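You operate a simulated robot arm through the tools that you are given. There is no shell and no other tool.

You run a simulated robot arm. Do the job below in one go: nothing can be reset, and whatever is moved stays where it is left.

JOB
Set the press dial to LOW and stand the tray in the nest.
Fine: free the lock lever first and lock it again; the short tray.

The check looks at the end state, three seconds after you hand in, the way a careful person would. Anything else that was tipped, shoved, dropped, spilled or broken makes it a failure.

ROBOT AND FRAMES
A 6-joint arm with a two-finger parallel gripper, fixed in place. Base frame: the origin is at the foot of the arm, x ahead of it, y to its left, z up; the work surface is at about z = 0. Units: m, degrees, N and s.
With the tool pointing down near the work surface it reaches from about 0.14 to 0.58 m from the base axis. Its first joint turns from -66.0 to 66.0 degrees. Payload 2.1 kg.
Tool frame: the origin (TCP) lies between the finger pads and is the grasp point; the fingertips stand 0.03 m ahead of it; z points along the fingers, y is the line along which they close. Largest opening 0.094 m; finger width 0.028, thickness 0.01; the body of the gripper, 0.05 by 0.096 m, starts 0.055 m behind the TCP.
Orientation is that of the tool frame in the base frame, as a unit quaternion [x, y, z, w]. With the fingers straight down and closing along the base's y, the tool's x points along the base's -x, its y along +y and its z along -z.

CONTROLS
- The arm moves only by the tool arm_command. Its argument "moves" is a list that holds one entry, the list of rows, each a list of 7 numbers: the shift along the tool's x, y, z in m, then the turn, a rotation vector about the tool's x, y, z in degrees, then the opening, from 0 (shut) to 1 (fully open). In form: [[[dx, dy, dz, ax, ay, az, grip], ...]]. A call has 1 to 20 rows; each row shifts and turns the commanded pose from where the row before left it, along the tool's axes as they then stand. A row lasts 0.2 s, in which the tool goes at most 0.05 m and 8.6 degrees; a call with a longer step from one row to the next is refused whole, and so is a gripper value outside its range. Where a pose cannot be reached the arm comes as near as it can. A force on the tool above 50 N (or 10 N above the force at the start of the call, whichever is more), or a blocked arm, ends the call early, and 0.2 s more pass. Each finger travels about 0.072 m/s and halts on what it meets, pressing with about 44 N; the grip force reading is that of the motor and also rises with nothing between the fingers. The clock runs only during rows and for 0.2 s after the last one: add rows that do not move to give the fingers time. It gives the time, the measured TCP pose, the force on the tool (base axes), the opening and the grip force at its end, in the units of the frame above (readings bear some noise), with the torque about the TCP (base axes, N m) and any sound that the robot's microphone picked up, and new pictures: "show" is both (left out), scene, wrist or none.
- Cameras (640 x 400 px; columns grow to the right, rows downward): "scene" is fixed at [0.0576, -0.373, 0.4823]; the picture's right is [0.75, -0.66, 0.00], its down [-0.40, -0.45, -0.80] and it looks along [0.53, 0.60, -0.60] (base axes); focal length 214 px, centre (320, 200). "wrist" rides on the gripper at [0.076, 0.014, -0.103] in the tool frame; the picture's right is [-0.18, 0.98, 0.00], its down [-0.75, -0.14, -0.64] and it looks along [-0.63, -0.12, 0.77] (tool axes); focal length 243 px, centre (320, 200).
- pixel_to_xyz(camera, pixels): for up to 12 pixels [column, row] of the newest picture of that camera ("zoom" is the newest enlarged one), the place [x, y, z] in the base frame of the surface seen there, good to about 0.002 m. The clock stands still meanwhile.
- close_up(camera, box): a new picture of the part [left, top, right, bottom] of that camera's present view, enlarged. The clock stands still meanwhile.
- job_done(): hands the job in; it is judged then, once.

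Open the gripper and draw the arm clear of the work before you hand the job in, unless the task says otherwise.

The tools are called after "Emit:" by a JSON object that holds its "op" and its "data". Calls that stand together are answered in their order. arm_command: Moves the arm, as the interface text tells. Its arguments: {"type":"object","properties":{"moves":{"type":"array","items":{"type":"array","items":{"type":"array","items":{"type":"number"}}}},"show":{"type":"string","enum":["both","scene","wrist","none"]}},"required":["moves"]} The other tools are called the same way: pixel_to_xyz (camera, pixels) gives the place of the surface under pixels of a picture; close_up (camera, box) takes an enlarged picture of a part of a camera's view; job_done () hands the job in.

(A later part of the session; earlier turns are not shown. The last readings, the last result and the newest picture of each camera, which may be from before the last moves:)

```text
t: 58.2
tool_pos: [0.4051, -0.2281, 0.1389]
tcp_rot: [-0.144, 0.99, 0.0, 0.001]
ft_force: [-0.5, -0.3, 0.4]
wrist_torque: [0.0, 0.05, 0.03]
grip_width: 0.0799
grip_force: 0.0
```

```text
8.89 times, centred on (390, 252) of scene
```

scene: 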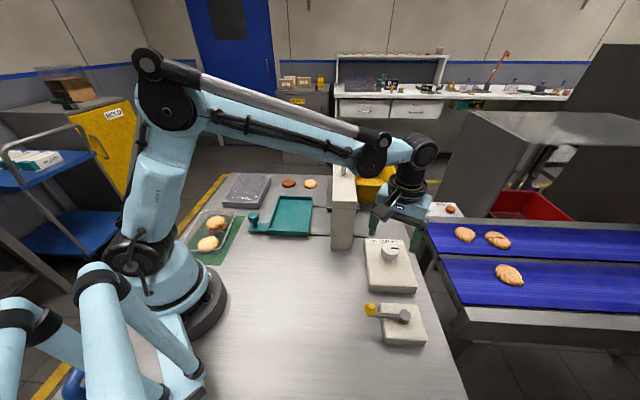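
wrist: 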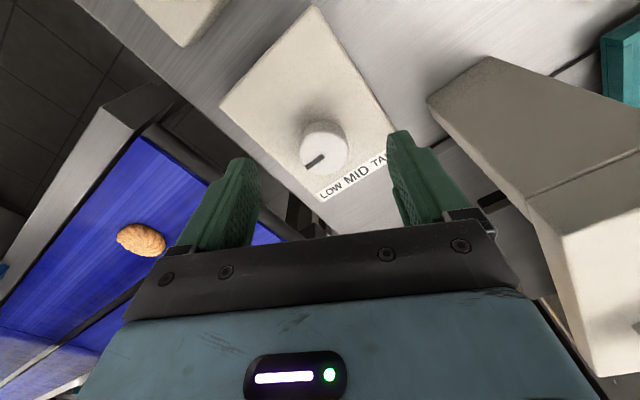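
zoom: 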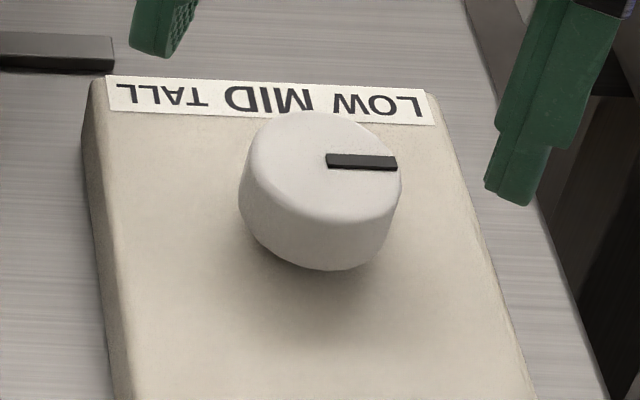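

The mark now lies parallel to the label strip, pointing at its LOW end (angle ≈ -44°), at a hard stop; in the labels' reading direction this is the leftmost, anticlockwise-most position, so LOW, with MID (the start) 60° and TALL 120° clockwise from it. Next I go back to the lever to lock it again: rise, move over its knob and turn the tool along the rod.

Emit:
{"op": "arm_command", "data": {"moves": [[[0, 0, -0.04, 0, 0, 0, 0.8], [0, 0, -0.04, 0, 0, 0, 0.8], [0.0366, -0.0029, 0, 0, 0, 0, 0.8], [0.0366, -0.0029, 0, 0, 0, 0, 0.8], [0.0366, -0.0029, 0, 0, 0, 0, 0.8], [0.0366, -0.0029, 0, 0, 0, 0, 0.8], [0, 0, 0, 0, 0, 7.7, 0.8], [0, 0, 0, 0, 0, 7.7, 0.8], [0, 0, 0, 0, 0, 7.7, 0.8], [0, 0, 0, 0, 0, 7.7, 0.8], [0, 0, 0, 0, 0, 7.7, 0.8], [0, 0, 0, 0, 0, 7.7, 0.8], [0, 0, 0, 0, 0, 7.7, 0.8], [0, 0, 0, 0, 0, 7.7, 0.8], [0, 0, 0, 0, 0, 0, 0.8]]]}}

```text
t: 61.4
tool_pos: [0.2687, -0.2828, 0.2196]
tcp_rot: [0.385, 0.923, 0.0, 0.002]
ft_force: [0.3, 0.1, -0.4]
wrist_torque: [0.02, 0.0, -0.01]
grip_width: 0.0753
grip_force: 0.0
```

scene: 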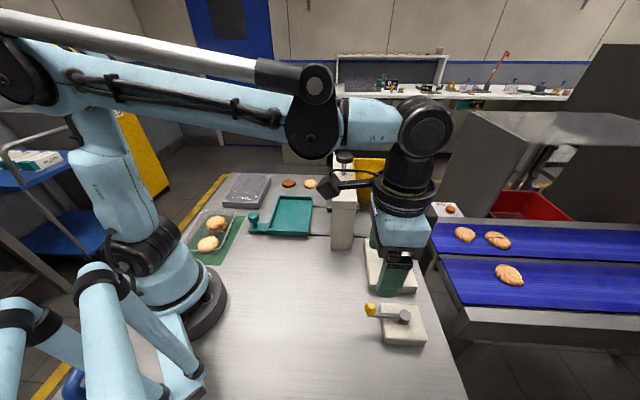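
wrist: 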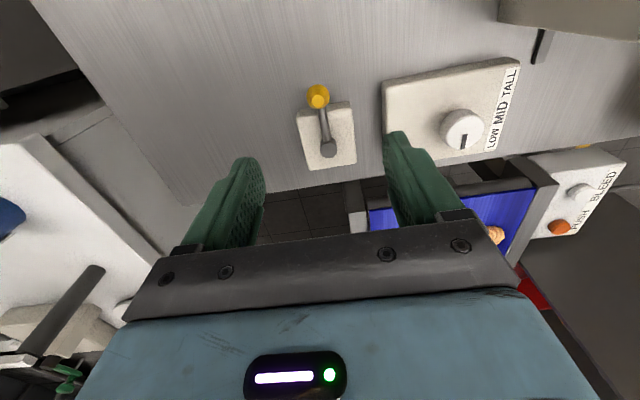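

The tool is right over the lever's knob and aligned with its rod. I descend and cage the knob.

Emit:
{"op": "arm_command", "data": {"moves": [[[0, 0.001, 0.0287, 0, 0, 0, 0.8], [0, 0, 0.0287, 0, 0, 0, 0.8], [0, 0, 0.0287, 0, 0, 0, 0.8], [0, 0, 0.0287, 0, 0, 0, 0.8], [0, 0, 0.0285, 0, 0, 0, 0.8], [0, 0, 0, 0, 0, 0, 0.5], [0, 0, 0, 0, 0, 0, 0.32], [0, 0, 0, 0, 0, 0, 0.32], [0, 0, 0, 0, 0, 0, 0.32]]], "show": "wrist"}}

```text
t: 63.4
tool_pos: [0.2701, -0.2791, 0.0753]
tcp_rot: [0.384, 0.924, 0.0, 0.002]
ft_force: [-5.1, -3.1, -2.8]
wrist_torque: [-0.03, 0.03, -0.02]
grip_width: 0.0342
grip_force: 3.4
```

wrist: 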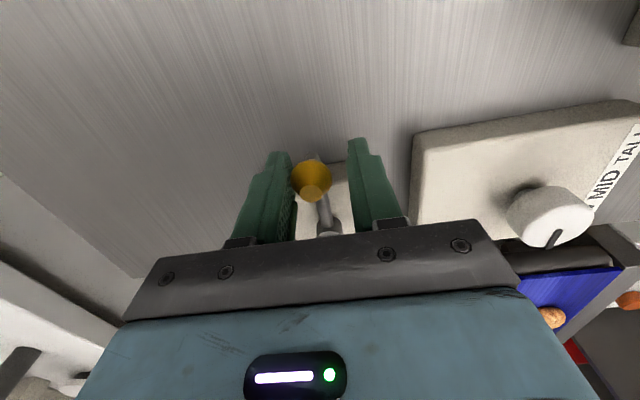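

The knob is caged. I swing it back counter-clockwise about the hub, 50° first.

Emit:
{"op": "arm_command", "data": {"moves": [[[-0.0003, -0.0062, 0, 0, 0, -5, 0.32], [-0.0003, -0.0062, 0, 0, 0, -5, 0.32], [-0.0003, -0.0062, 0, 0, 0, -5, 0.32], [-0.0003, -0.0062, 0, 0, 0, -5, 0.32], [-0.0003, -0.0062, 0, 0, 0, -5, 0.32], [-0.0003, -0.0062, 0, 0, 0, -5, 0.32], [-0.0003, -0.0062, 0, 0, 0, -5, 0.32], [-0.0003, -0.0062, 0, 0, 0, -5, 0.32], [-0.0003, -0.0062, 0, 0, 0, -5, 0.32], [-0.0003, -0.0062, 0, 0, 0, -5, 0.32]]], "show": "wrist"}}

```text
t: 65.6
tool_pos: [0.249, -0.3367, 0.0758]
tcp_rot: [-0.044, 0.999, -0.001, 0.002]
ft_force: [-0.8, 1.3, -1.1]
wrist_torque: [0.02, -0.02, -0.03]
grip_width: 0.0304
grip_force: 0.8
```

wrist: 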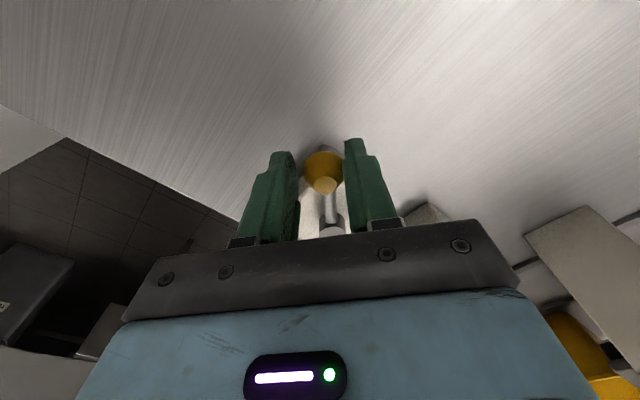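

The lever follows. I swing another 25° and then approach the end in small steps.

Emit:
{"op": "arm_command", "data": {"moves": [[[-0.0003, -0.0062, 0, 0, 0, -5, 0.32], [-0.0003, -0.0062, 0, 0, 0, -5, 0.32], [-0.0003, -0.0062, 0, 0, 0, -5, 0.32], [-0.0003, -0.0062, 0, 0, 0, -5, 0.32], [-0.0003, -0.0062, 0, 0, 0, -5, 0.32]]], "show": "wrist"}}

Emit:
{"op": "arm_command", "data": {"moves": [[[-0.0001, -0.0025, 0, 0, 0, -2, 0.32], [-0.0001, -0.0025, 0, 0, 0, -2, 0.32], [-0.0001, -0.0025, 0, 0, 0, -2, 0.32]]], "show": "wrist"}}

```text
t: 66.8
tool_pos: [0.2582, -0.3671, 0.0759]
tcp_rot: [-0.259, 0.966, -0.001, 0.001]
ft_force: [-0.1, 1.6, 0.0]
wrist_torque: [0.0, 0.03, -0.01]
grip_width: 0.0305
grip_force: 0.5
```

wrist: 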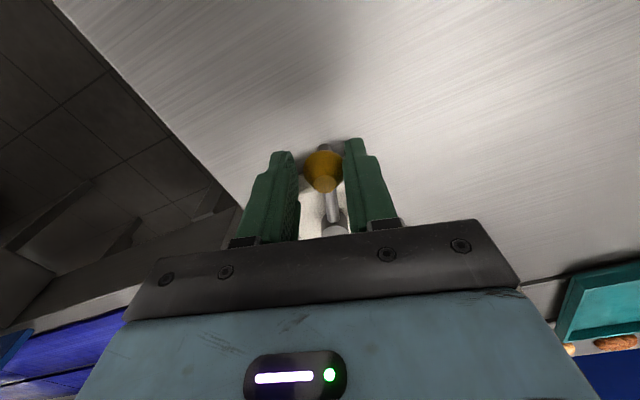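

```text
t: 67.6
tool_pos: [0.2652, -0.3724, 0.076]
tcp_rot: [-0.308, 0.951, -0.002, 0.002]
ft_force: [-0.2, 0.4, 0.2]
wrist_torque: [-0.03, 0.0, -0.03]
grip_width: 0.0304
grip_force: 0.3
```

wrist: 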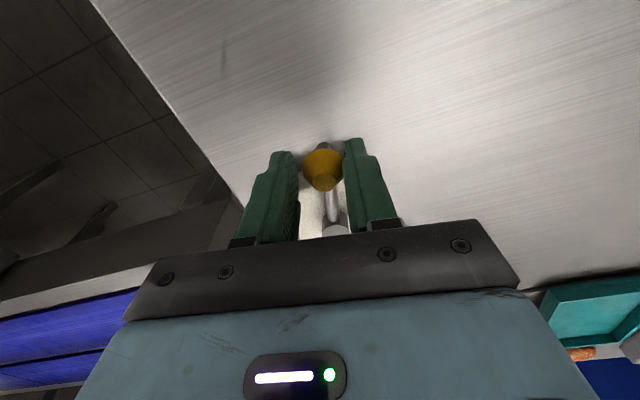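

The lever is near its original angle with no resistance yet. I push in 2° steps to find its locked stop.

Emit:
{"op": "arm_command", "data": {"moves": [[[-0.0001, -0.0025, 0, 0, 0, -2, 0.32], [-0.0001, -0.0025, 0, 0, 0, -2, 0.32]]], "show": "wrist"}}

```text
t: 68.2
tool_pos: [0.2663, -0.3757, 0.0764]
tcp_rot: [-0.342, 0.94, 0.0, 0.001]
ft_force: [-2.5, 8.3, -0.8]
wrist_torque: [0.1, 0.0, -0.06]
grip_width: 0.0342
grip_force: 3.8
```

wrist: 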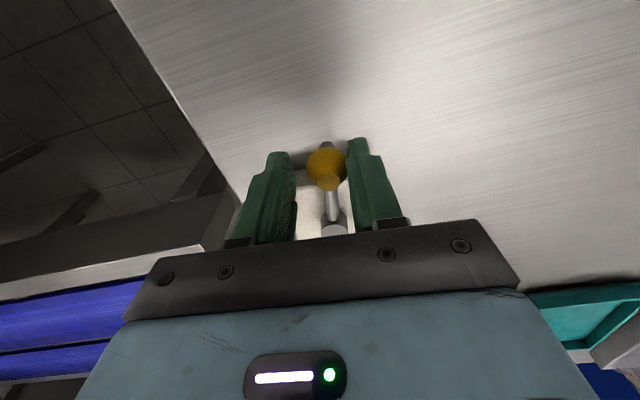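

Force rose to 8.7 N: the lever is at its locked stop. I back off, open and rise, then verify.

Emit:
{"op": "arm_command", "data": {"moves": [[[0, 0.003, 0, 0, 0, 0, 0.4], [0, 0, 0, 0, 0, 0, 0.55], [0, 0, 0, 0, 0, 0, 0.7], [0, 0, -0.03, 0, 0, 0, 0.8], [0, 0, -0.04, 0, 0, 0, 0.8], [0, 0, -0.04, 0, 0, 0, 0.8], [0, 0, -0.04, 0, 0, 0, 0.8], [0, 0, 0, 0, 0, 0, 0.8]]]}}

Emit:
{"op": "close_up", "data": {"camera": "scene", "box": [370, 290, 440, 370]}}

Emit:
{"op": "close_up", "data": {"camera": "wrist", "box": [280, 75, 370, 175]}}

```text
t: 70.0
tool_pos: [0.2601, -0.3751, 0.2272]
tcp_rot: [-0.342, 0.94, -0.001, 0.001]
ft_force: [0.2, -0.3, -0.5]
wrist_torque: [-0.03, -0.03, -0.01]
grip_width: 0.0753
grip_force: 0.0
```

scene: 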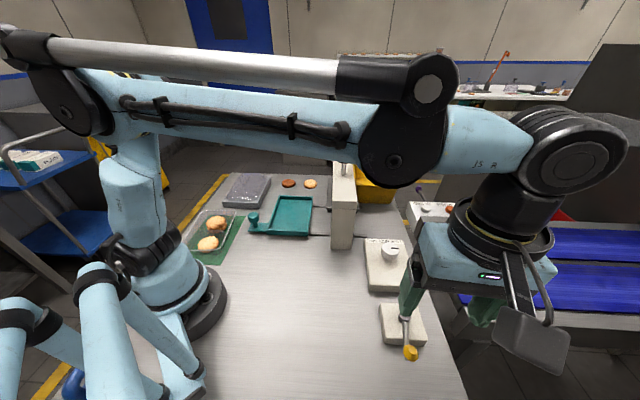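
wrist: 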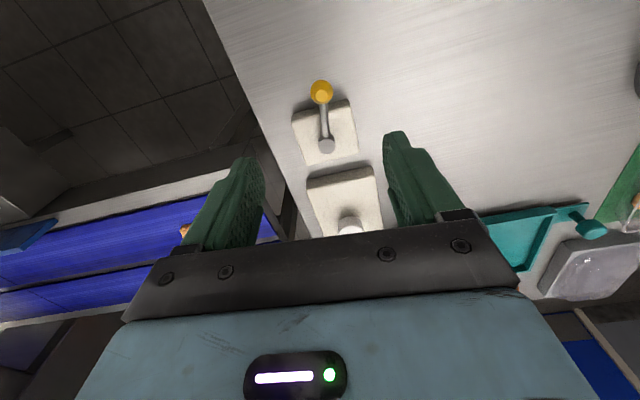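

```text
5.00 times, centred on (405, 330) of scene
```

zoom: 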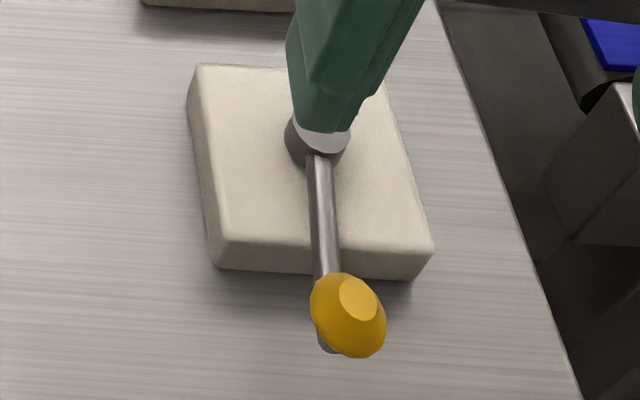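

```text
4.00 times, centred on (325, 125) of wrist
```

zoom: 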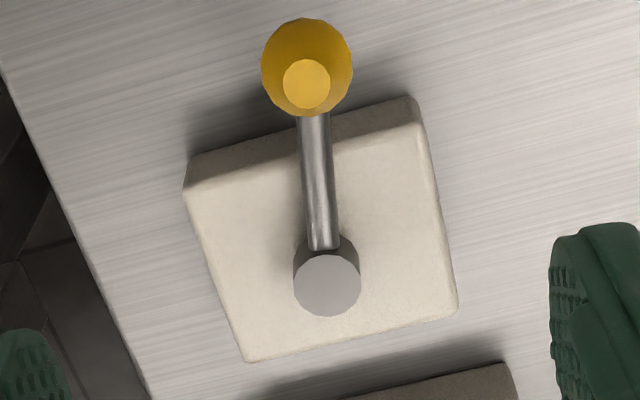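

The lever looks exactly as at the start (scene zoom knob at (348,315)). I check the dial and the press platen height in the scene view at this setting.

Emit:
{"op": "pixel_to_xyz", "data": {"camera": "scene", "pixels": [[330, 207], [328, 200], [330, 212], [345, 205], [335, 205]]}}

Emit:
{"op": "close_up", "data": {"camera": "scene", "box": [310, 160, 390, 215]}}

Emit:
{"op": "close_up", "data": {"camera": "scene", "box": [360, 230, 420, 275]}}

```text
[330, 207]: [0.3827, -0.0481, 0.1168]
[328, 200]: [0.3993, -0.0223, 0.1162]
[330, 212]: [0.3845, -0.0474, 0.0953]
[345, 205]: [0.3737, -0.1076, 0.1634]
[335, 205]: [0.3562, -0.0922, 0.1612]
```

```text
7.27 times, centred on (350, 188) of scene
```

zoom: 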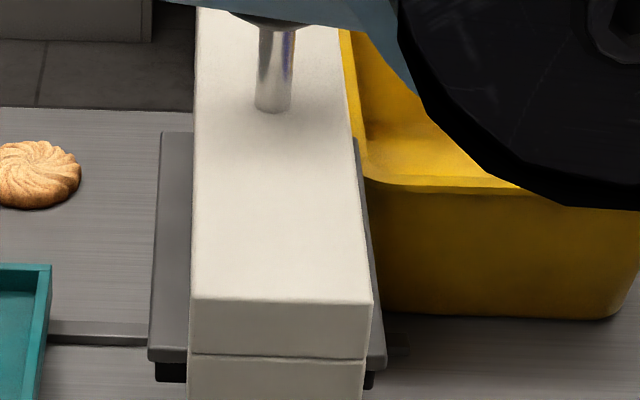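

```text
8.89 times, centred on (390, 252) of scene
```

zoom: 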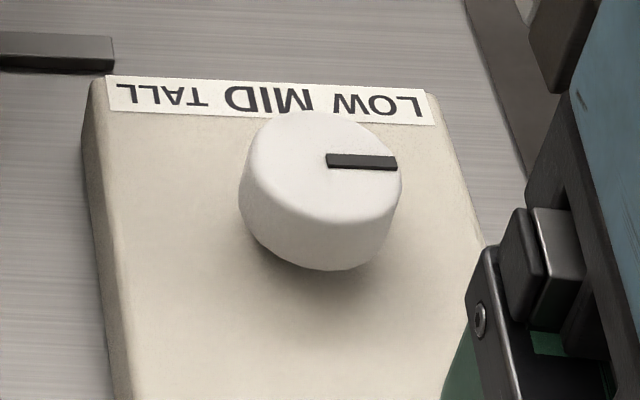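

The platen does not depend on the dial; the mark is parallel to the strip toward LOW. Now I swing high over to the left side to look at the tray.

Emit:
{"op": "arm_command", "data": {"moves": [[[-0.01944, 0.02938, -0.0286, 0, 0, 0, 0.8], [-0.01944, 0.02938, -0.0286, 0, 0, 0, 0.8], [-0.01944, 0.02938, -0.0286, 0, 0, 0, 0.8], [-0.01944, 0.02938, -0.0286, 0, 0, 0, 0.8], [-0.01944, 0.02938, -0.0286, 0, 0, 0, 0.8], [-0.02807, 0.03085, 0, 0, 0, 0, 0.8], [-0.02807, 0.03085, 0, 0, 0, 0, 0.8], [-0.02807, 0.03085, 0, 0, 0, 0, 0.8], [-0.02807, 0.03085, 0, 0, 0, 0, 0.8], [-0.02807, 0.03085, 0, 0, 0, 0, 0.8], [-0.02807, 0.03085, 0, 0, 0, 0, 0.8], [-0.0056, 0.03775, 0.01, 0, 0, 0, 0.8], [-0.0056, 0.03775, 0.01, 0, 0, 0, 0.8], [-0.0056, 0.03775, 0.01, 0, 0, 0, 0.8], [-0.0056, 0.03775, 0.01, 0, 0, 0, 0.8], [0, 0, 0, 0, 0, -6, 0.8], [0, 0, 0, 0, 0, -6, 0.8], [0, 0, 0, 0, 0, 0, 0.8]]]}}

```text
t: 73.8
tool_pos: [0.1732, 0.1826, 0.3288]
tcp_rot: [-0.437, 0.899, -0.001, 0.001]
ft_force: [0.6, 0.3, -0.2]
wrist_torque: [0.04, -0.02, -0.02]
grip_width: 0.075
grip_force: 0.0
```

scene: 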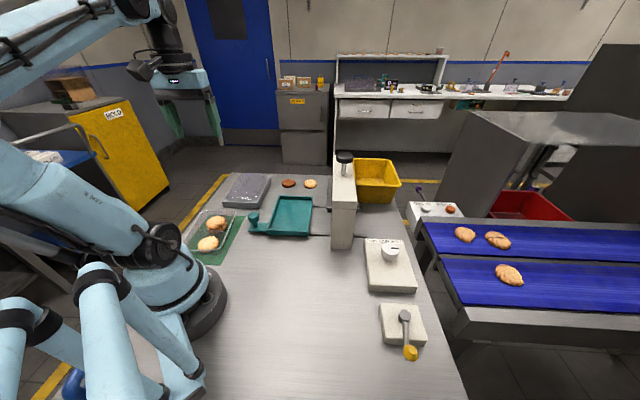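
wrist: 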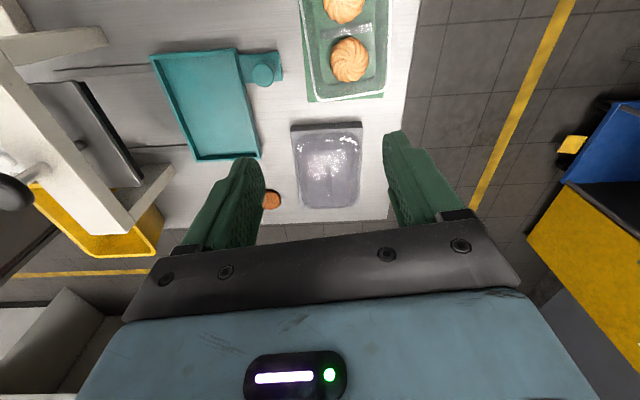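

The clear tray shows at wrist (345,50), partly at the top edge. I zoom in on the tray, the nest and the grey item.

Emit:
{"op": "close_up", "data": {"camera": "wrist", "box": [280, 0, 430, 110]}}

Emit:
{"op": "close_up", "data": {"camera": "wrist", "box": [130, 30, 300, 180]}}

Emit:
{"op": "close_up", "data": {"camera": "wrist", "box": [270, 100, 400, 220]}}

Emit:
{"op": "pixel_to_xyz", "data": {"camera": "wrist", "pixels": [[153, 56], [237, 48], [260, 156], [193, 162], [210, 100], [163, 62], [233, 56], [252, 150], [197, 156], [262, 75], [316, 94], [386, 91]]}}

```text
3.64 times, centred on (355, 55) of wrist
```

zoom: 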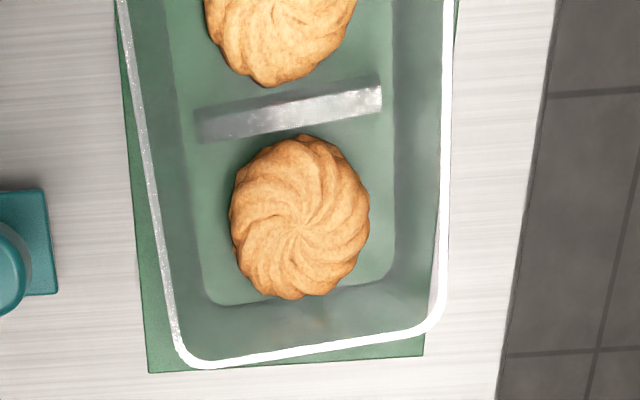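

```text
2.67 times, centred on (215, 105) of wrist
```

zoom: 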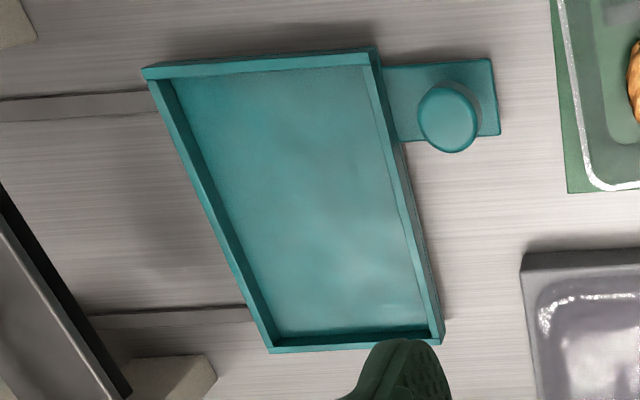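

```text
3.33 times, centred on (335, 160) of wrist
```

zoom: 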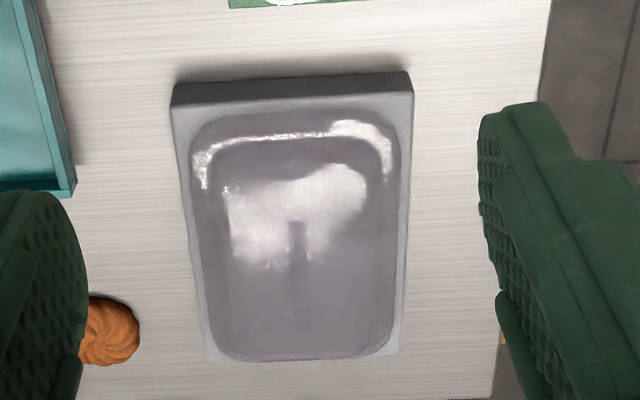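

```text
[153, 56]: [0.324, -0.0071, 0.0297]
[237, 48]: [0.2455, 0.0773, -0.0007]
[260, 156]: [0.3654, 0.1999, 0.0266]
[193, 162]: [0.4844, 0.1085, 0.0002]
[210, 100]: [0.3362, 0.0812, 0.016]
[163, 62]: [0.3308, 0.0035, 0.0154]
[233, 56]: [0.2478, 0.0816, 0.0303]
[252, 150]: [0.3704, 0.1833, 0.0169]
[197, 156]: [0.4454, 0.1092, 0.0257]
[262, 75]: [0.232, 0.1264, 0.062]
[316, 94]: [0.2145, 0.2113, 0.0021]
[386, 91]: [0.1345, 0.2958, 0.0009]
```

The tray has tapered walls and a small rib between the biscuits; the nest is 0.125×0.174 m outside, centred near (0.345,0.096) at 44.5°. I profile the tray's right wall and floor by measuring a row of points across it.

Emit:
{"op": "pixel_to_xyz", "data": {"camera": "wrist", "pixels": [[306, 55], [308, 55], [309.5, 55], [311, 55], [313, 55], [315, 55], [317, 55], [320, 55], [325, 55], [390, 55], [387, 55], [382, 55]]}}

Emit:
{"op": "pixel_to_xyz", "data": {"camera": "wrist", "pixels": [[345, 30], [335, 33], [360, 24], [370, 24], [350, 62], [345, 10], [345, 84], [345, 90], [345, 94], [345, 97], [378, 55], [372, 55]]}}

Emit:
{"op": "close_up", "data": {"camera": "wrist", "box": [290, 0, 400, 60]}}

```text
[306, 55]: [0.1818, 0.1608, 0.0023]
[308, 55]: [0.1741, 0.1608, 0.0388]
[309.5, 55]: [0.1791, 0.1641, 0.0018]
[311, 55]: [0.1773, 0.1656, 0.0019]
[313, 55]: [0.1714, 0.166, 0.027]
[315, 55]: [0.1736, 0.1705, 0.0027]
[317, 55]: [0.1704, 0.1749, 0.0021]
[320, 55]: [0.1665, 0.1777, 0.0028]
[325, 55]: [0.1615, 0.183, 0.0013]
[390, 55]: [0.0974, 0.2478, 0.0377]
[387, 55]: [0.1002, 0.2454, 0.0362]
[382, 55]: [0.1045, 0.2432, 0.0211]
```

```text
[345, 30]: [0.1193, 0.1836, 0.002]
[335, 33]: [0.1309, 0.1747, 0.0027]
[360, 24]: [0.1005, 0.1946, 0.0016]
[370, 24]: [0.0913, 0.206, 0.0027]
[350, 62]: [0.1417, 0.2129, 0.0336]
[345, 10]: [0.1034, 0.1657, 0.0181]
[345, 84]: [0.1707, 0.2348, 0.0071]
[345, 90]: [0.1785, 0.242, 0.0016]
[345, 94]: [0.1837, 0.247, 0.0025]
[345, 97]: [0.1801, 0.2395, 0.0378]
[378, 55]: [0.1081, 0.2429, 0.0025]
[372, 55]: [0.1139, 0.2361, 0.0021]
```

```text
5.82 times, centred on (345, 30) of wrist
```

zoom: 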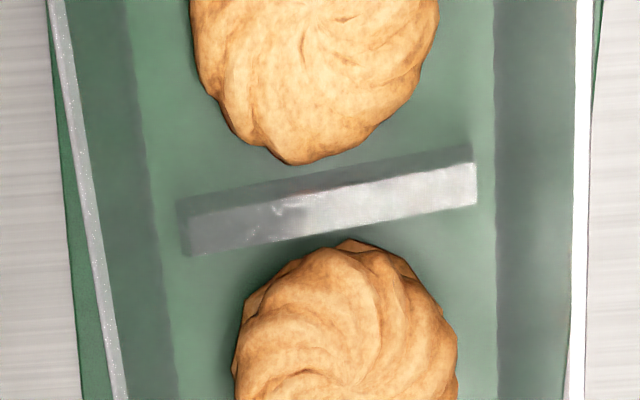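

The walls lean outward about 24°, so I will pinch the right wall with a tilted gripper, and set the tray down turned by 180° so the gripper stays away from the press. First I test, high above the nest, whether the wrist can turn that far.

Emit:
{"op": "arm_command", "data": {"moves": [[[-0.0108, -0.0351, 0, 0, 0, 0, 0.8], [-0.0108, -0.0351, 0, 0, 0, 0, 0.8], [-0.0108, -0.0351, 0, 0, 0, 0, 0.8], [-0.0108, -0.0351, 0, 0, 0, 0, 0.8], [0, 0, 0, 0, 0, 8.5, 0.8], [0, 0, 0, 0, 0, 8.5, 0.8], [0, 0, 0, 0, 0, 8.5, 0.8], [0, 0, 0, 0, 0, 8.5, 0.8], [0, 0, 0, 0, 0, 8.5, 0.8], [0, 0, 0, 0, 0, 8.5, 0.8], [0, 0, 0, 0, 0, 8.5, 0.8], [0, 0, 0, 0, 0, 8.5, 0.8], [0, 0, 0, 0, 0, 8.5, 0.8], [0, 0, 0, 0, 0, 8.5, 0.8], [0, 0, 0, 0, 0, 8.5, 0.8], [0, 0, 0, 0, 0, 8.5, 0.8], [0, 0, 0, 0, 0, 8.5, 0.8], [0, 0, 0, 0, 0, 8.5, 0.8], [0, 0, 0, 0, 0, 0, 0.8]]]}}

```text
t: 77.8
tool_pos: [0.3126, 0.1278, 0.3278]
tcp_rot: [0.552, 0.834, 0.0, 0.001]
ft_force: [-0.2, 0.5, 0.3]
wrist_torque: [-0.03, 0.0, 0.04]
grip_width: 0.0753
grip_force: 0.0
```

scene: 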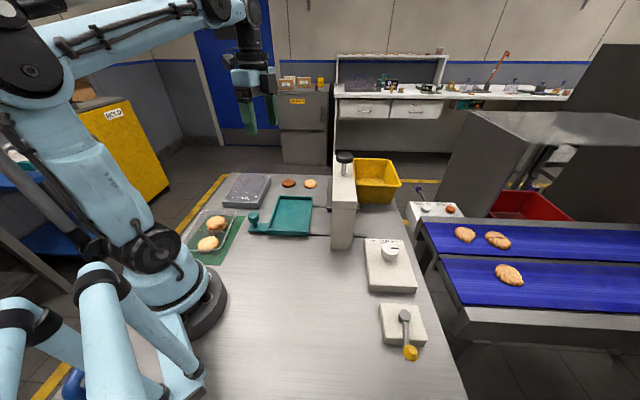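
wrist: 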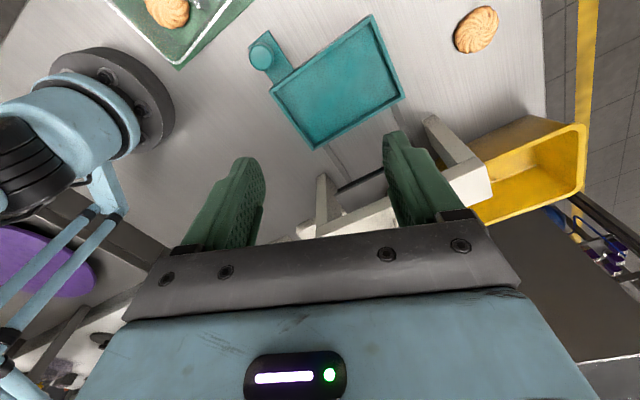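

The wrist turns fine so far (tool x at 113°). I continue to 45°.

Emit:
{"op": "arm_command", "data": {"moves": [[[0, 0, 0, 0, 0, 8.5, 0.8], [0, 0, 0, 0, 0, 8.5, 0.8], [0, 0, 0, 0, 0, 8.5, 0.8], [0, 0, 0, 0, 0, 8.5, 0.8], [0, 0, 0, 0, 0, 8.5, 0.8], [0, 0, 0, 0, 0, 8.5, 0.8], [0, 0, 0, 0, 0, 8.5, 0.8], [0, 0, 0, 0, 0, 8.5, 0.8], [0, 0, 0, 0, 0, 0, 0.8]]]}}

```text
t: 79.8
tool_pos: [0.3114, 0.1292, 0.3288]
tcp_rot: [0.924, 0.382, 0.002, 0.0]
ft_force: [0.1, -0.7, 0.3]
wrist_torque: [0.0, 0.01, 0.0]
grip_width: 0.0752
grip_force: 0.1
```

scene: 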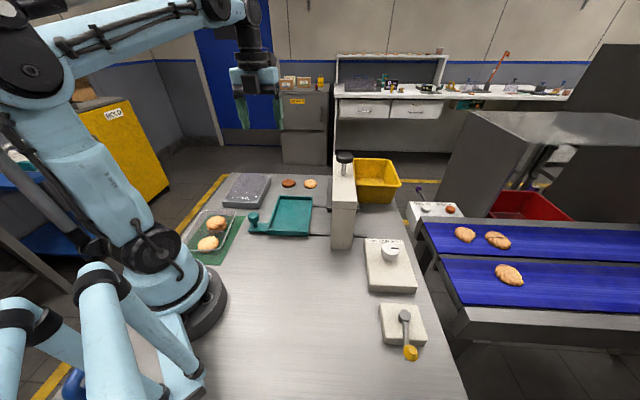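
wrist: 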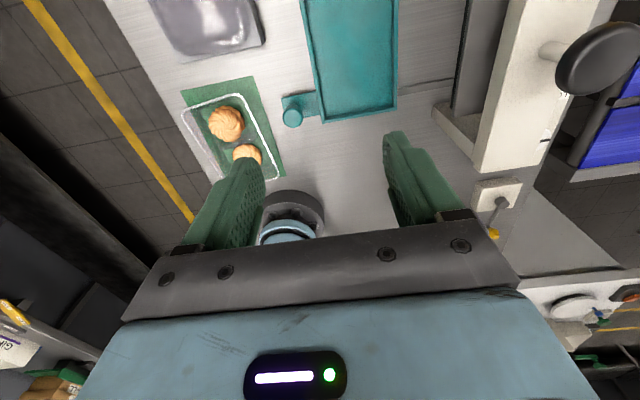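

The wrist reaches 45°, so the turned placement is possible. From here the tray is fully visible at wrist (235,130); I zoom to measure it and the nest.

Emit:
{"op": "close_up", "data": {"camera": "wrist", "box": [165, 60, 305, 200]}}

Emit:
{"op": "pixel_to_xyz", "data": {"camera": "wrist", "pixels": [[182, 112], [248, 95], [281, 172], [184, 114], [250, 97], [282, 178], [240, 96], [265, 130], [225, 125], [245, 155], [200, 145], [275, 165]]}}

Emit:
{"op": "close_up", "data": {"camera": "wrist", "box": [270, 0, 440, 140]}}

Emit:
{"op": "close_up", "data": {"camera": "wrist", "box": [420, 0, 640, 220]}}

```text
2.86 times, centred on (235, 130) of wrist
```

zoom: 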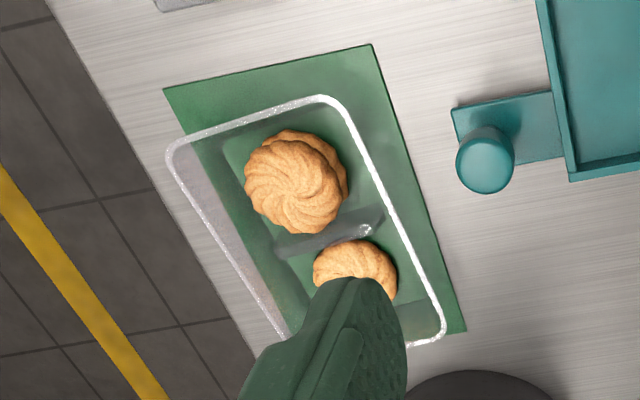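

```text
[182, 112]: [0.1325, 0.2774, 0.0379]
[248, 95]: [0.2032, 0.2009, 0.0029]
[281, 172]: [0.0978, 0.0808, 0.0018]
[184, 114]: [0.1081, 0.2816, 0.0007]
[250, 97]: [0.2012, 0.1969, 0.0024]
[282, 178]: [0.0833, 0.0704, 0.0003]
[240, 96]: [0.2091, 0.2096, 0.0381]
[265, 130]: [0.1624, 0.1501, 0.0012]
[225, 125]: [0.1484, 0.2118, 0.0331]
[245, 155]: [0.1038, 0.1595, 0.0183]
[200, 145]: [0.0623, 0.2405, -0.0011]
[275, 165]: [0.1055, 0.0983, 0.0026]
```

```text
2.86 times, centred on (355, 70) of wrist
```

zoom: 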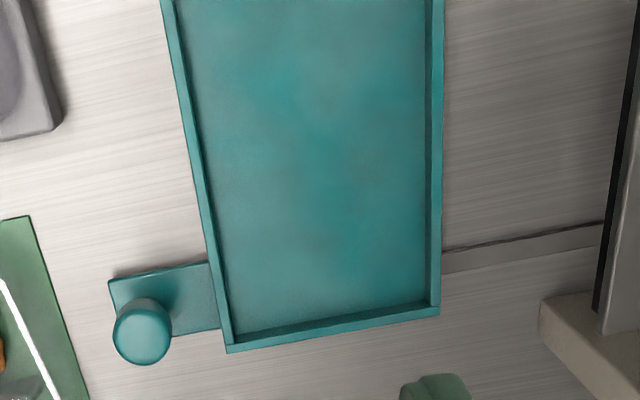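

```text
1.82 times, centred on (530, 110) of wrist
```

zoom: 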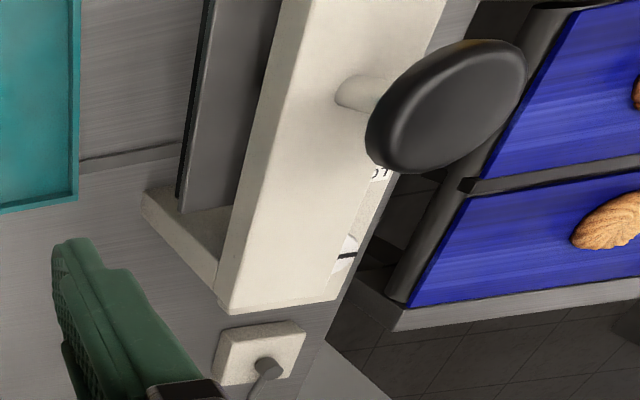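

Wrist range is confirmed. The tray's rim is about 0.111×0.165 m, yaw 51°, centre (0.118,0.181), and I'll grip the right wall at (0.162,0.147). I turn the tool back to 231° first.

Emit:
{"op": "arm_command", "data": {"moves": [[[0, 0, 0, 0, 0, -8.5, 0.8], [0, 0, 0, 0, 0, -8.5, 0.8], [0, 0, 0, 0, 0, -8.5, 0.8], [0, 0, 0, 0, 0, -8.5, 0.8], [0, 0, 0, 0, 0, -8.5, 0.8], [0, 0, 0, 0, 0, -8.5, 0.8], [0, 0, 0, 0, 0, -8.5, 0.8], [0, 0, 0, 0, 0, -8.5, 0.8], [0, 0, 0, 0, 0, -8.5, 0.8], [0, 0, 0, 0, 0, -8.5, 0.8], [0, 0, 0, 0, 0, -8.5, 0.8], [0, 0, 0, 0, 0, -8.5, 0.8], [0, 0, 0, 0, 0, -8.5, 0.8], [0, 0, 0, 0, 0, -8.5, 0.8], [0, 0, 0, 0, 0, -8.5, 0.8], [0, 0, 0, 0, 0, -8.5, 0.8], [0, 0, 0, 0, 0, -8.5, 0.8], [0, 0, 0, 0, 0, -8.5, 0.8], [0, 0, 0, 0, 0, -8.5, 0.8], [0, 0, 0, 0, 0, -8.5, 0.8]]], "show": "none"}}

Emit:
{"op": "arm_command", "data": {"moves": [[[0, 0, 0, 0, 0, -8, 0.6], [0, 0, 0, 0, 0, -8, 0.5], [0.02, 0.0206, 0.0197, 0, 0, 0, 0.4], [0.02, 0.0206, 0.0197, 0, 0, 0, 0.3], [0.02, 0.0206, 0.0197, 0, 0, 0, 0.28], [0.02, 0.0206, 0.0197, 0, 0, 0, 0.28], [0, 0, 0, -8, 0, 0, 0.28], [0, 0, 0, -8, 0, 0, 0.28], [0, 0, 0, -8, 0, 0, 0.28], [0, 0, 0, 0, 0, 0, 0.28]]]}}

```text
t: 84.0
tool_pos: [0.3118, 0.1292, 0.3297]
tcp_rot: [-0.302, 0.953, -0.001, 0.0]
ft_force: [0.0, -0.1, -0.7]
wrist_torque: [0.04, 0.01, -0.02]
grip_width: 0.0751
grip_force: 0.1
```

```text
t: 86.2
tool_pos: [0.198, 0.1149, 0.2508]
tcp_rot: [-0.421, 0.883, 0.187, -0.089]
ft_force: [-0.5, -0.2, 0.8]
wrist_torque: [0.03, 0.01, -0.02]
grip_width: 0.0262
grip_force: 0.1
```

scene: 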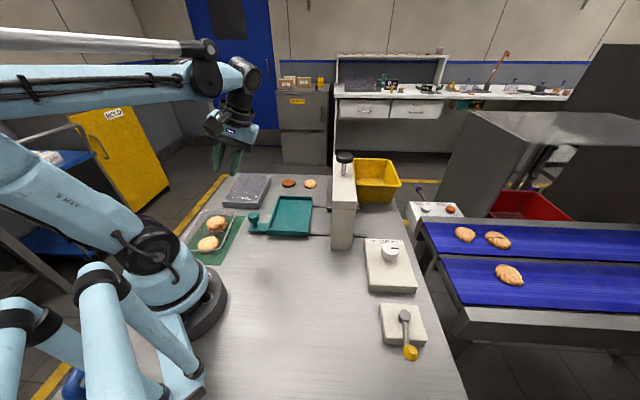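
wrist: 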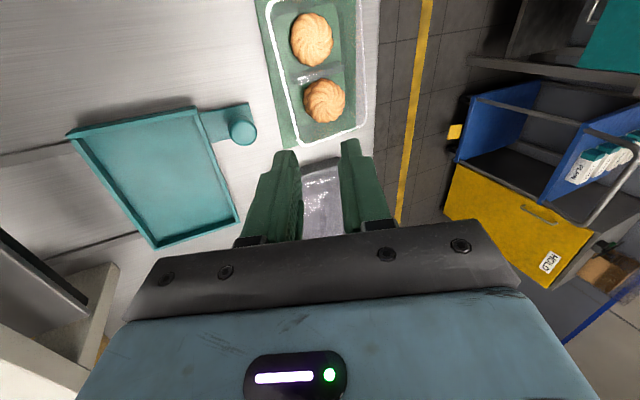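

The tilted pose is reached exactly (tool z leaning 24° inward). I zoom on the tray to confirm the rim position and the wall's slope before approaching.

Emit:
{"op": "close_up", "data": {"camera": "wrist", "box": [240, 0, 400, 150]}}

Emit:
{"op": "pixel_to_xyz", "data": {"camera": "wrist", "pixels": [[266, 20], [276, 60], [284, 95], [290, 120], [300, 141], [340, 137], [366, 115], [360, 20], [311, 38], [324, 98], [320, 73], [300, 76]]}}

```text
2.67 times, centred on (320, 75) of wrist
```

zoom: 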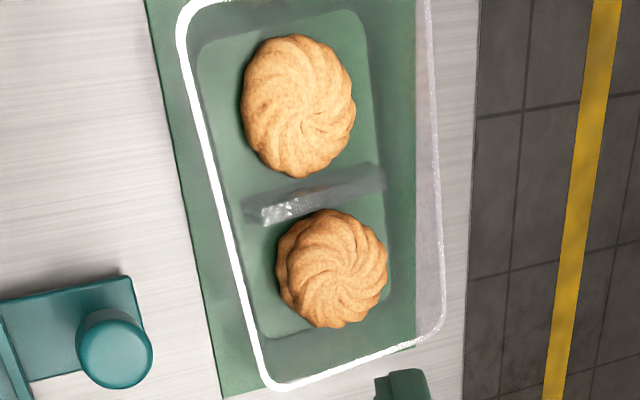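

```text
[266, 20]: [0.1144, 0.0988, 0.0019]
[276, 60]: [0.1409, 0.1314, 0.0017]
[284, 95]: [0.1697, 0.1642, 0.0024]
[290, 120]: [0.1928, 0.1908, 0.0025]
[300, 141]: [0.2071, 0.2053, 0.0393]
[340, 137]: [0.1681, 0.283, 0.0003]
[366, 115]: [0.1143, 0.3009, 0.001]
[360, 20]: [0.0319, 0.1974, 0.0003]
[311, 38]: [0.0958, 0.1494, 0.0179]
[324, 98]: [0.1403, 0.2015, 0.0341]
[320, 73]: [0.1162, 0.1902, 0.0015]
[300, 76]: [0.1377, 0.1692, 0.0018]
```

From here the wall looks about 15° steep with an outward flange, so the 24° tilt suits flange plus wall; the rib does not reach the grip place. I move to the approach point 10 cm back along the finger direction.

Emit:
{"op": "arm_command", "data": {"moves": [[[-0.0009, -0.0139, 0.0326, 0, 0, 0, 0.28], [-0.0009, -0.0139, 0.0326, 0, 0, 0, 0.28], [-0.0009, -0.0139, 0.0326, 0, 0, 0, 0.28], [0, 0, 0.02, 0, 0, 0, 0.28], [0, 0, 0.02, 0, 0, 0, 0.28], [0, 0, 0, 0, 0, 0, 0.28]]]}}

```text
t: 87.6
tool_pos: [0.1863, 0.1314, 0.1075]
tcp_rot: [-0.421, 0.883, 0.187, -0.088]
ft_force: [-0.5, 0.2, -0.9]
wrist_torque: [-0.01, 0.01, 0.02]
grip_width: 0.0263
grip_force: 0.0
```

scene: 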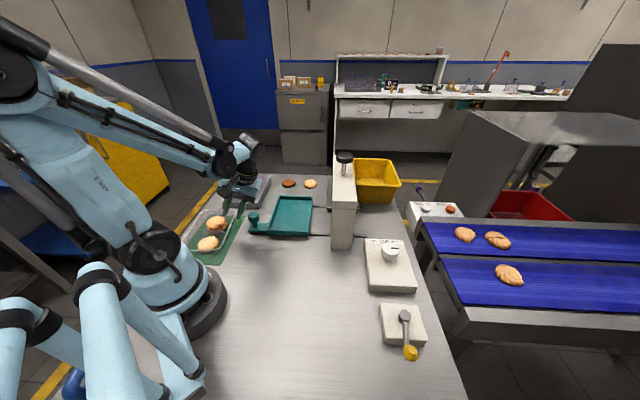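
wrist: 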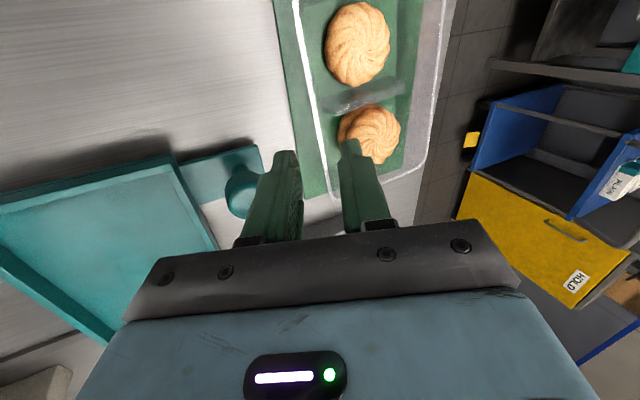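

The rim's white line passes between the two fingertips (wrist (285,155) and (352,145)). I zoom to check before going further.

Emit:
{"op": "close_up", "data": {"camera": "wrist", "box": [250, 60, 420, 220]}}

Emit:
{"op": "pixel_to_xyz", "data": {"camera": "wrist", "pixels": [[303, 45], [309, 75], [315, 105], [320, 130], [325, 160], [330, 185], [307, 60], [317, 115], [322, 143], [370, 130], [358, 45], [370, 92]]}}

```text
2.50 times, centred on (335, 140) of wrist
```

zoom: 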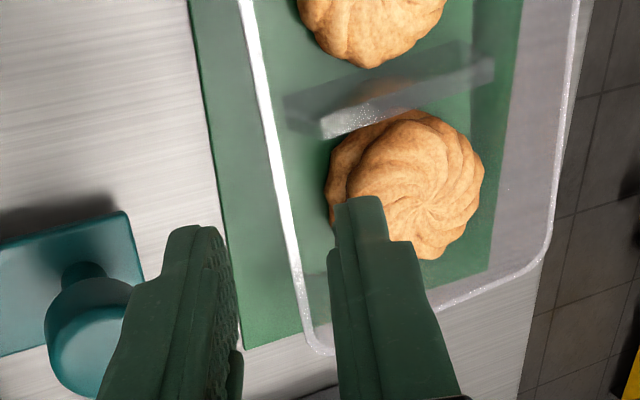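

```text
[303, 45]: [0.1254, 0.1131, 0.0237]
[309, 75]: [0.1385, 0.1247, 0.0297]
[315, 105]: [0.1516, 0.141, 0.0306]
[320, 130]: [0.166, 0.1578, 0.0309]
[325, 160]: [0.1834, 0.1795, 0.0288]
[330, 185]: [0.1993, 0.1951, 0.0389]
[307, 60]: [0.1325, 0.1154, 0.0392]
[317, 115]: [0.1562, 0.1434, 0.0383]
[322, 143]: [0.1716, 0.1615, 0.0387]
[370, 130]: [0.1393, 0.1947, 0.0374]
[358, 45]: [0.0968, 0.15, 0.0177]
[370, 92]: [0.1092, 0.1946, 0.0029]
```

The wall slope measures nearer 18° with the rim at u≈-0.032, so I ease the tilt to about 20.5° and line up 5 cm short of the grip point.

Emit:
{"op": "arm_command", "data": {"moves": [[[0, 0, 0, 3.5, 0, 0, 0.28], [0.003, 0.0046, 0.01, 0, 0, 0, 0.28], [0, 0, 0, 0, 0, 0, 0.28]]], "show": "wrist"}}

Emit:
{"op": "close_up", "data": {"camera": "wrist", "box": [250, 60, 420, 220]}}

```text
t: 88.4
tool_pos: [0.1772, 0.1331, 0.0981]
tcp_rot: [-0.424, 0.888, 0.16, -0.075]
ft_force: [-0.2, 0.7, 0.1]
wrist_torque: [0.0, 0.0, 0.0]
grip_width: 0.0262
grip_force: 0.0
```

wrist: 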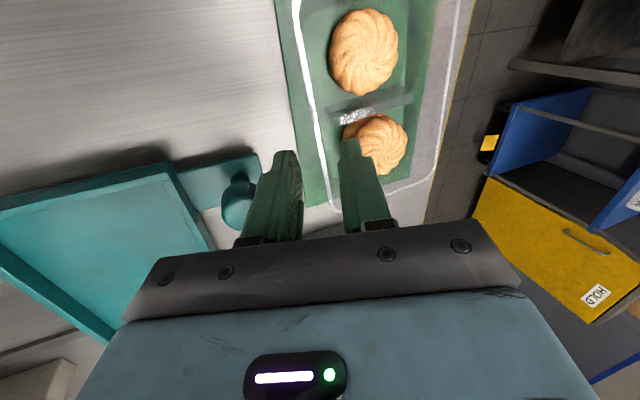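

```text
2.50 times, centred on (335, 140) of wrist
```

zoom: 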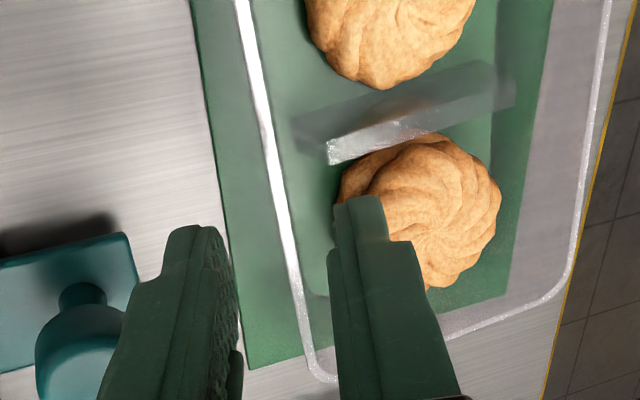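

Alignment is within about 1 mm; the inner finger will pass between the biscuits. I advance the last 5 cm along the finger direction.

Emit:
{"op": "arm_command", "data": {"moves": [[[-0.001, 0, 0.0125, 0, 0, 0, 0.28], [0, 0, 0.0125, 0, 0, 0, 0.28], [0, 0, 0.0125, 0, 0, 0, 0.28], [0, 0, 0.011, 0, 0, 0, 0.28], [0, 0, 0, 0, 0, 0, 0.28]]]}}

Emit:
{"op": "close_up", "data": {"camera": "wrist", "box": [250, 60, 420, 220]}}

Emit:
{"op": "close_up", "data": {"camera": "scene", "box": [180, 165, 290, 270]}}

```text
t: 89.6
tool_pos: [0.1652, 0.1468, 0.0537]
tcp_rot: [-0.424, 0.888, 0.16, -0.076]
ft_force: [0.4, 1.4, -0.5]
wrist_torque: [0.0, 0.02, -0.03]
grip_width: 0.0262
grip_force: 0.0
```

scene: 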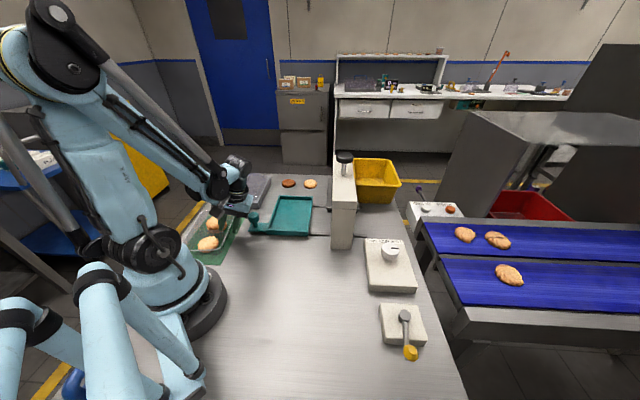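
wrist: 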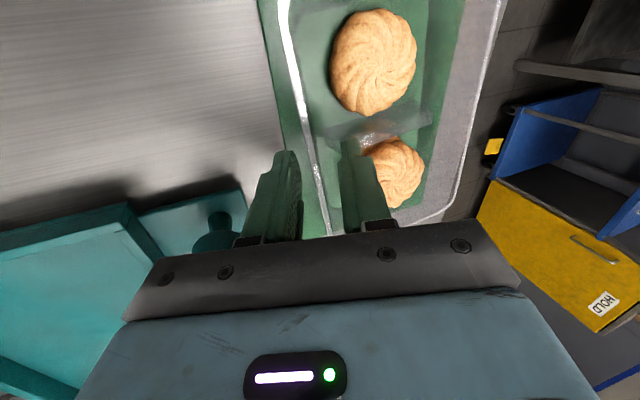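

```text
2.50 times, centred on (335, 140) of wrist
```

zoom: 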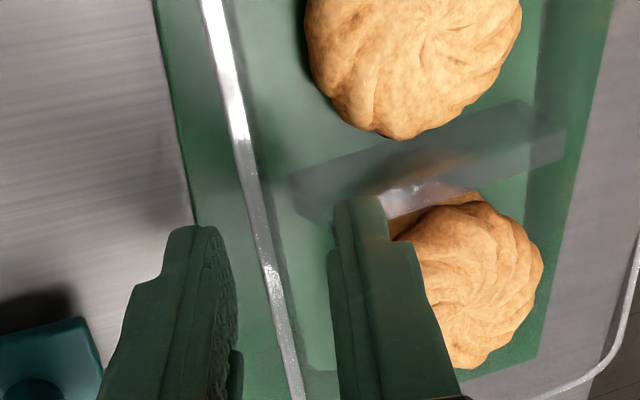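

```text
3.81 times, centred on (235, 218) of scene
```

zoom: 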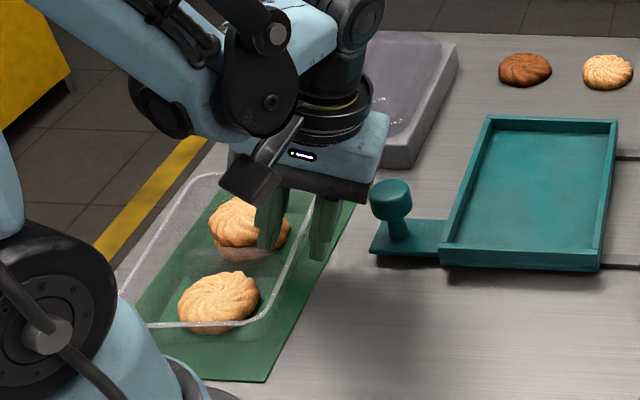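

The fingers straddle the wall, but the rim line lies about 3–4 mm nearer the outer finger. I shift 3 mm outward and then close slowly.

Emit:
{"op": "arm_command", "data": {"moves": [[[0, -0.003, 0, 0, 0, 0, 0.28], [0, 0, 0, 0, 0, 0, 0.24], [0, 0, 0, 0, 0, 0, 0.2], [0, 0, 0, 0, 0, 0, 0.17], [0, 0, 0, 0, 0, 0, 0.14]]], "show": "wrist"}}

Emit:
{"op": "close_up", "data": {"camera": "wrist", "box": [250, 60, 420, 220]}}

```text
t: 90.8
tool_pos: [0.1669, 0.1445, 0.0527]
tcp_rot: [-0.424, 0.888, 0.16, -0.076]
ft_force: [0.6, -0.9, 0.0]
wrist_torque: [0.03, 0.01, -0.03]
grip_width: 0.0131
grip_force: 0.1
```

wrist: 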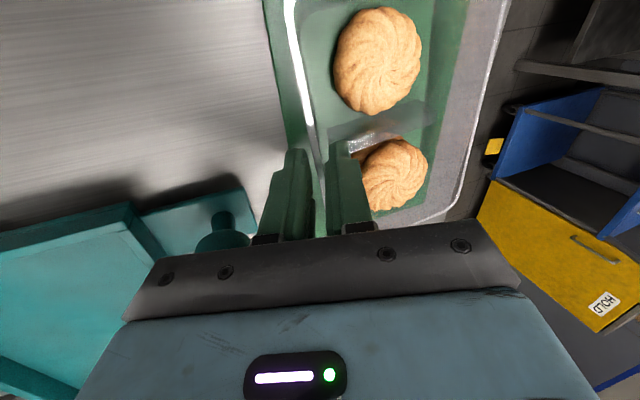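

```text
2.50 times, centred on (335, 140) of wrist
```

zoom: 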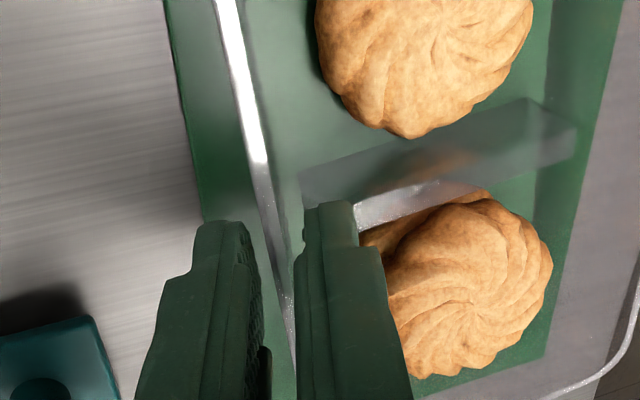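

The rim runs midway between the pads. I keep closing slowly until the wall is held.

Emit:
{"op": "arm_command", "data": {"moves": [[[0, 0, 0, 0, 0, 0, 0.11], [0, 0, 0, 0, 0, 0, 0.09], [0, 0, 0, 0, 0, 0, 0.07], [0, 0, 0, 0, 0, 0, 0.05], [0, 0, 0, 0, 0, 0, 0.03], [0, 0, 0, 0, 0, 0, 0.0], [0, 0, 0, 0, 0, 0, 0.0]]]}}

Emit:
{"op": "close_up", "data": {"camera": "wrist", "box": [250, 60, 420, 220]}}

```text
t: 92.4
tool_pos: [0.1672, 0.1442, 0.0526]
tcp_rot: [-0.424, 0.888, 0.16, -0.075]
ft_force: [0.3, 0.1, -1.1]
wrist_torque: [-0.01, -0.01, -0.01]
grip_width: 0.0018
grip_force: 24.6
```

scene: 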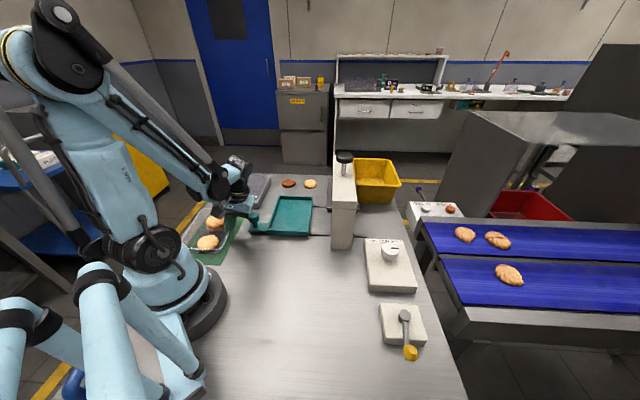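
wrist: 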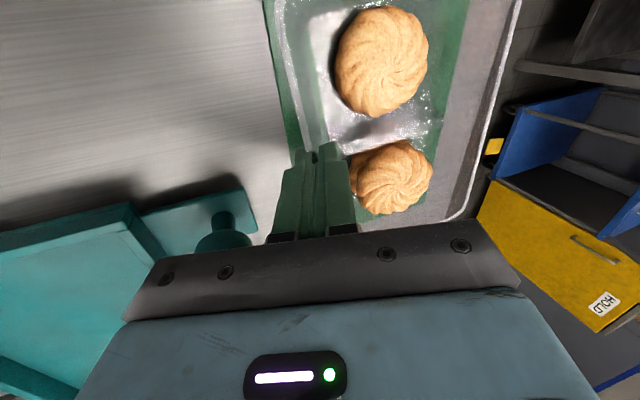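

```text
2.50 times, centred on (335, 140) of wrist
```

zoom: 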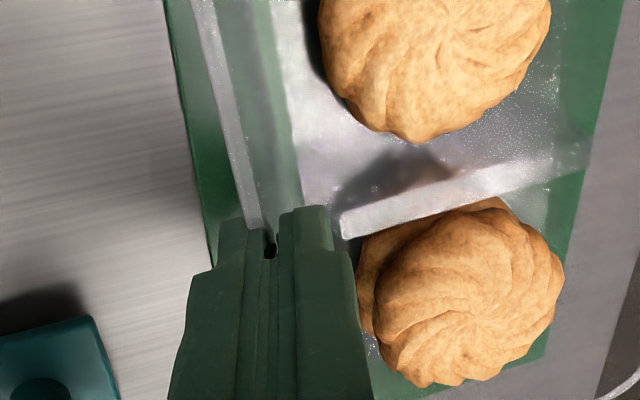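

The pads hold a 1.8 mm wall. The floor's reflection changed, so the tray may have tilted a little; I check in the scene view and measure the rim heights.

Emit:
{"op": "close_up", "data": {"camera": "scene", "box": [180, 165, 290, 270]}}

Emit:
{"op": "pixel_to_xyz", "data": {"camera": "wrist", "pixels": [[285, 60], [290, 90], [500, 60], [485, 130], [472, 190], [505, 30], [380, 60], [395, 185], [440, 110]]}}

```text
3.81 times, centred on (235, 218) of scene
```

zoom: 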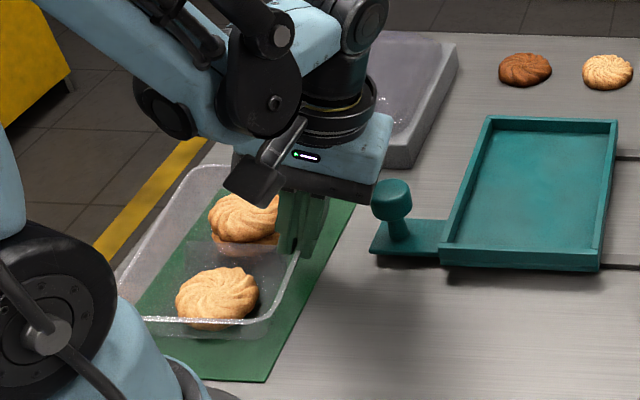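

```text
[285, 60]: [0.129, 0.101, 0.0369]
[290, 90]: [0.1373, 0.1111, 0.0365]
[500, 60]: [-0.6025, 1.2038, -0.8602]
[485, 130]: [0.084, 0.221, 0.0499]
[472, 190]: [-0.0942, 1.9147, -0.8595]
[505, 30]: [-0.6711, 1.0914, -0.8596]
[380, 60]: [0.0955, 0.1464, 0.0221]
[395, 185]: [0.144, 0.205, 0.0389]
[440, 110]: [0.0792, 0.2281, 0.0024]
```

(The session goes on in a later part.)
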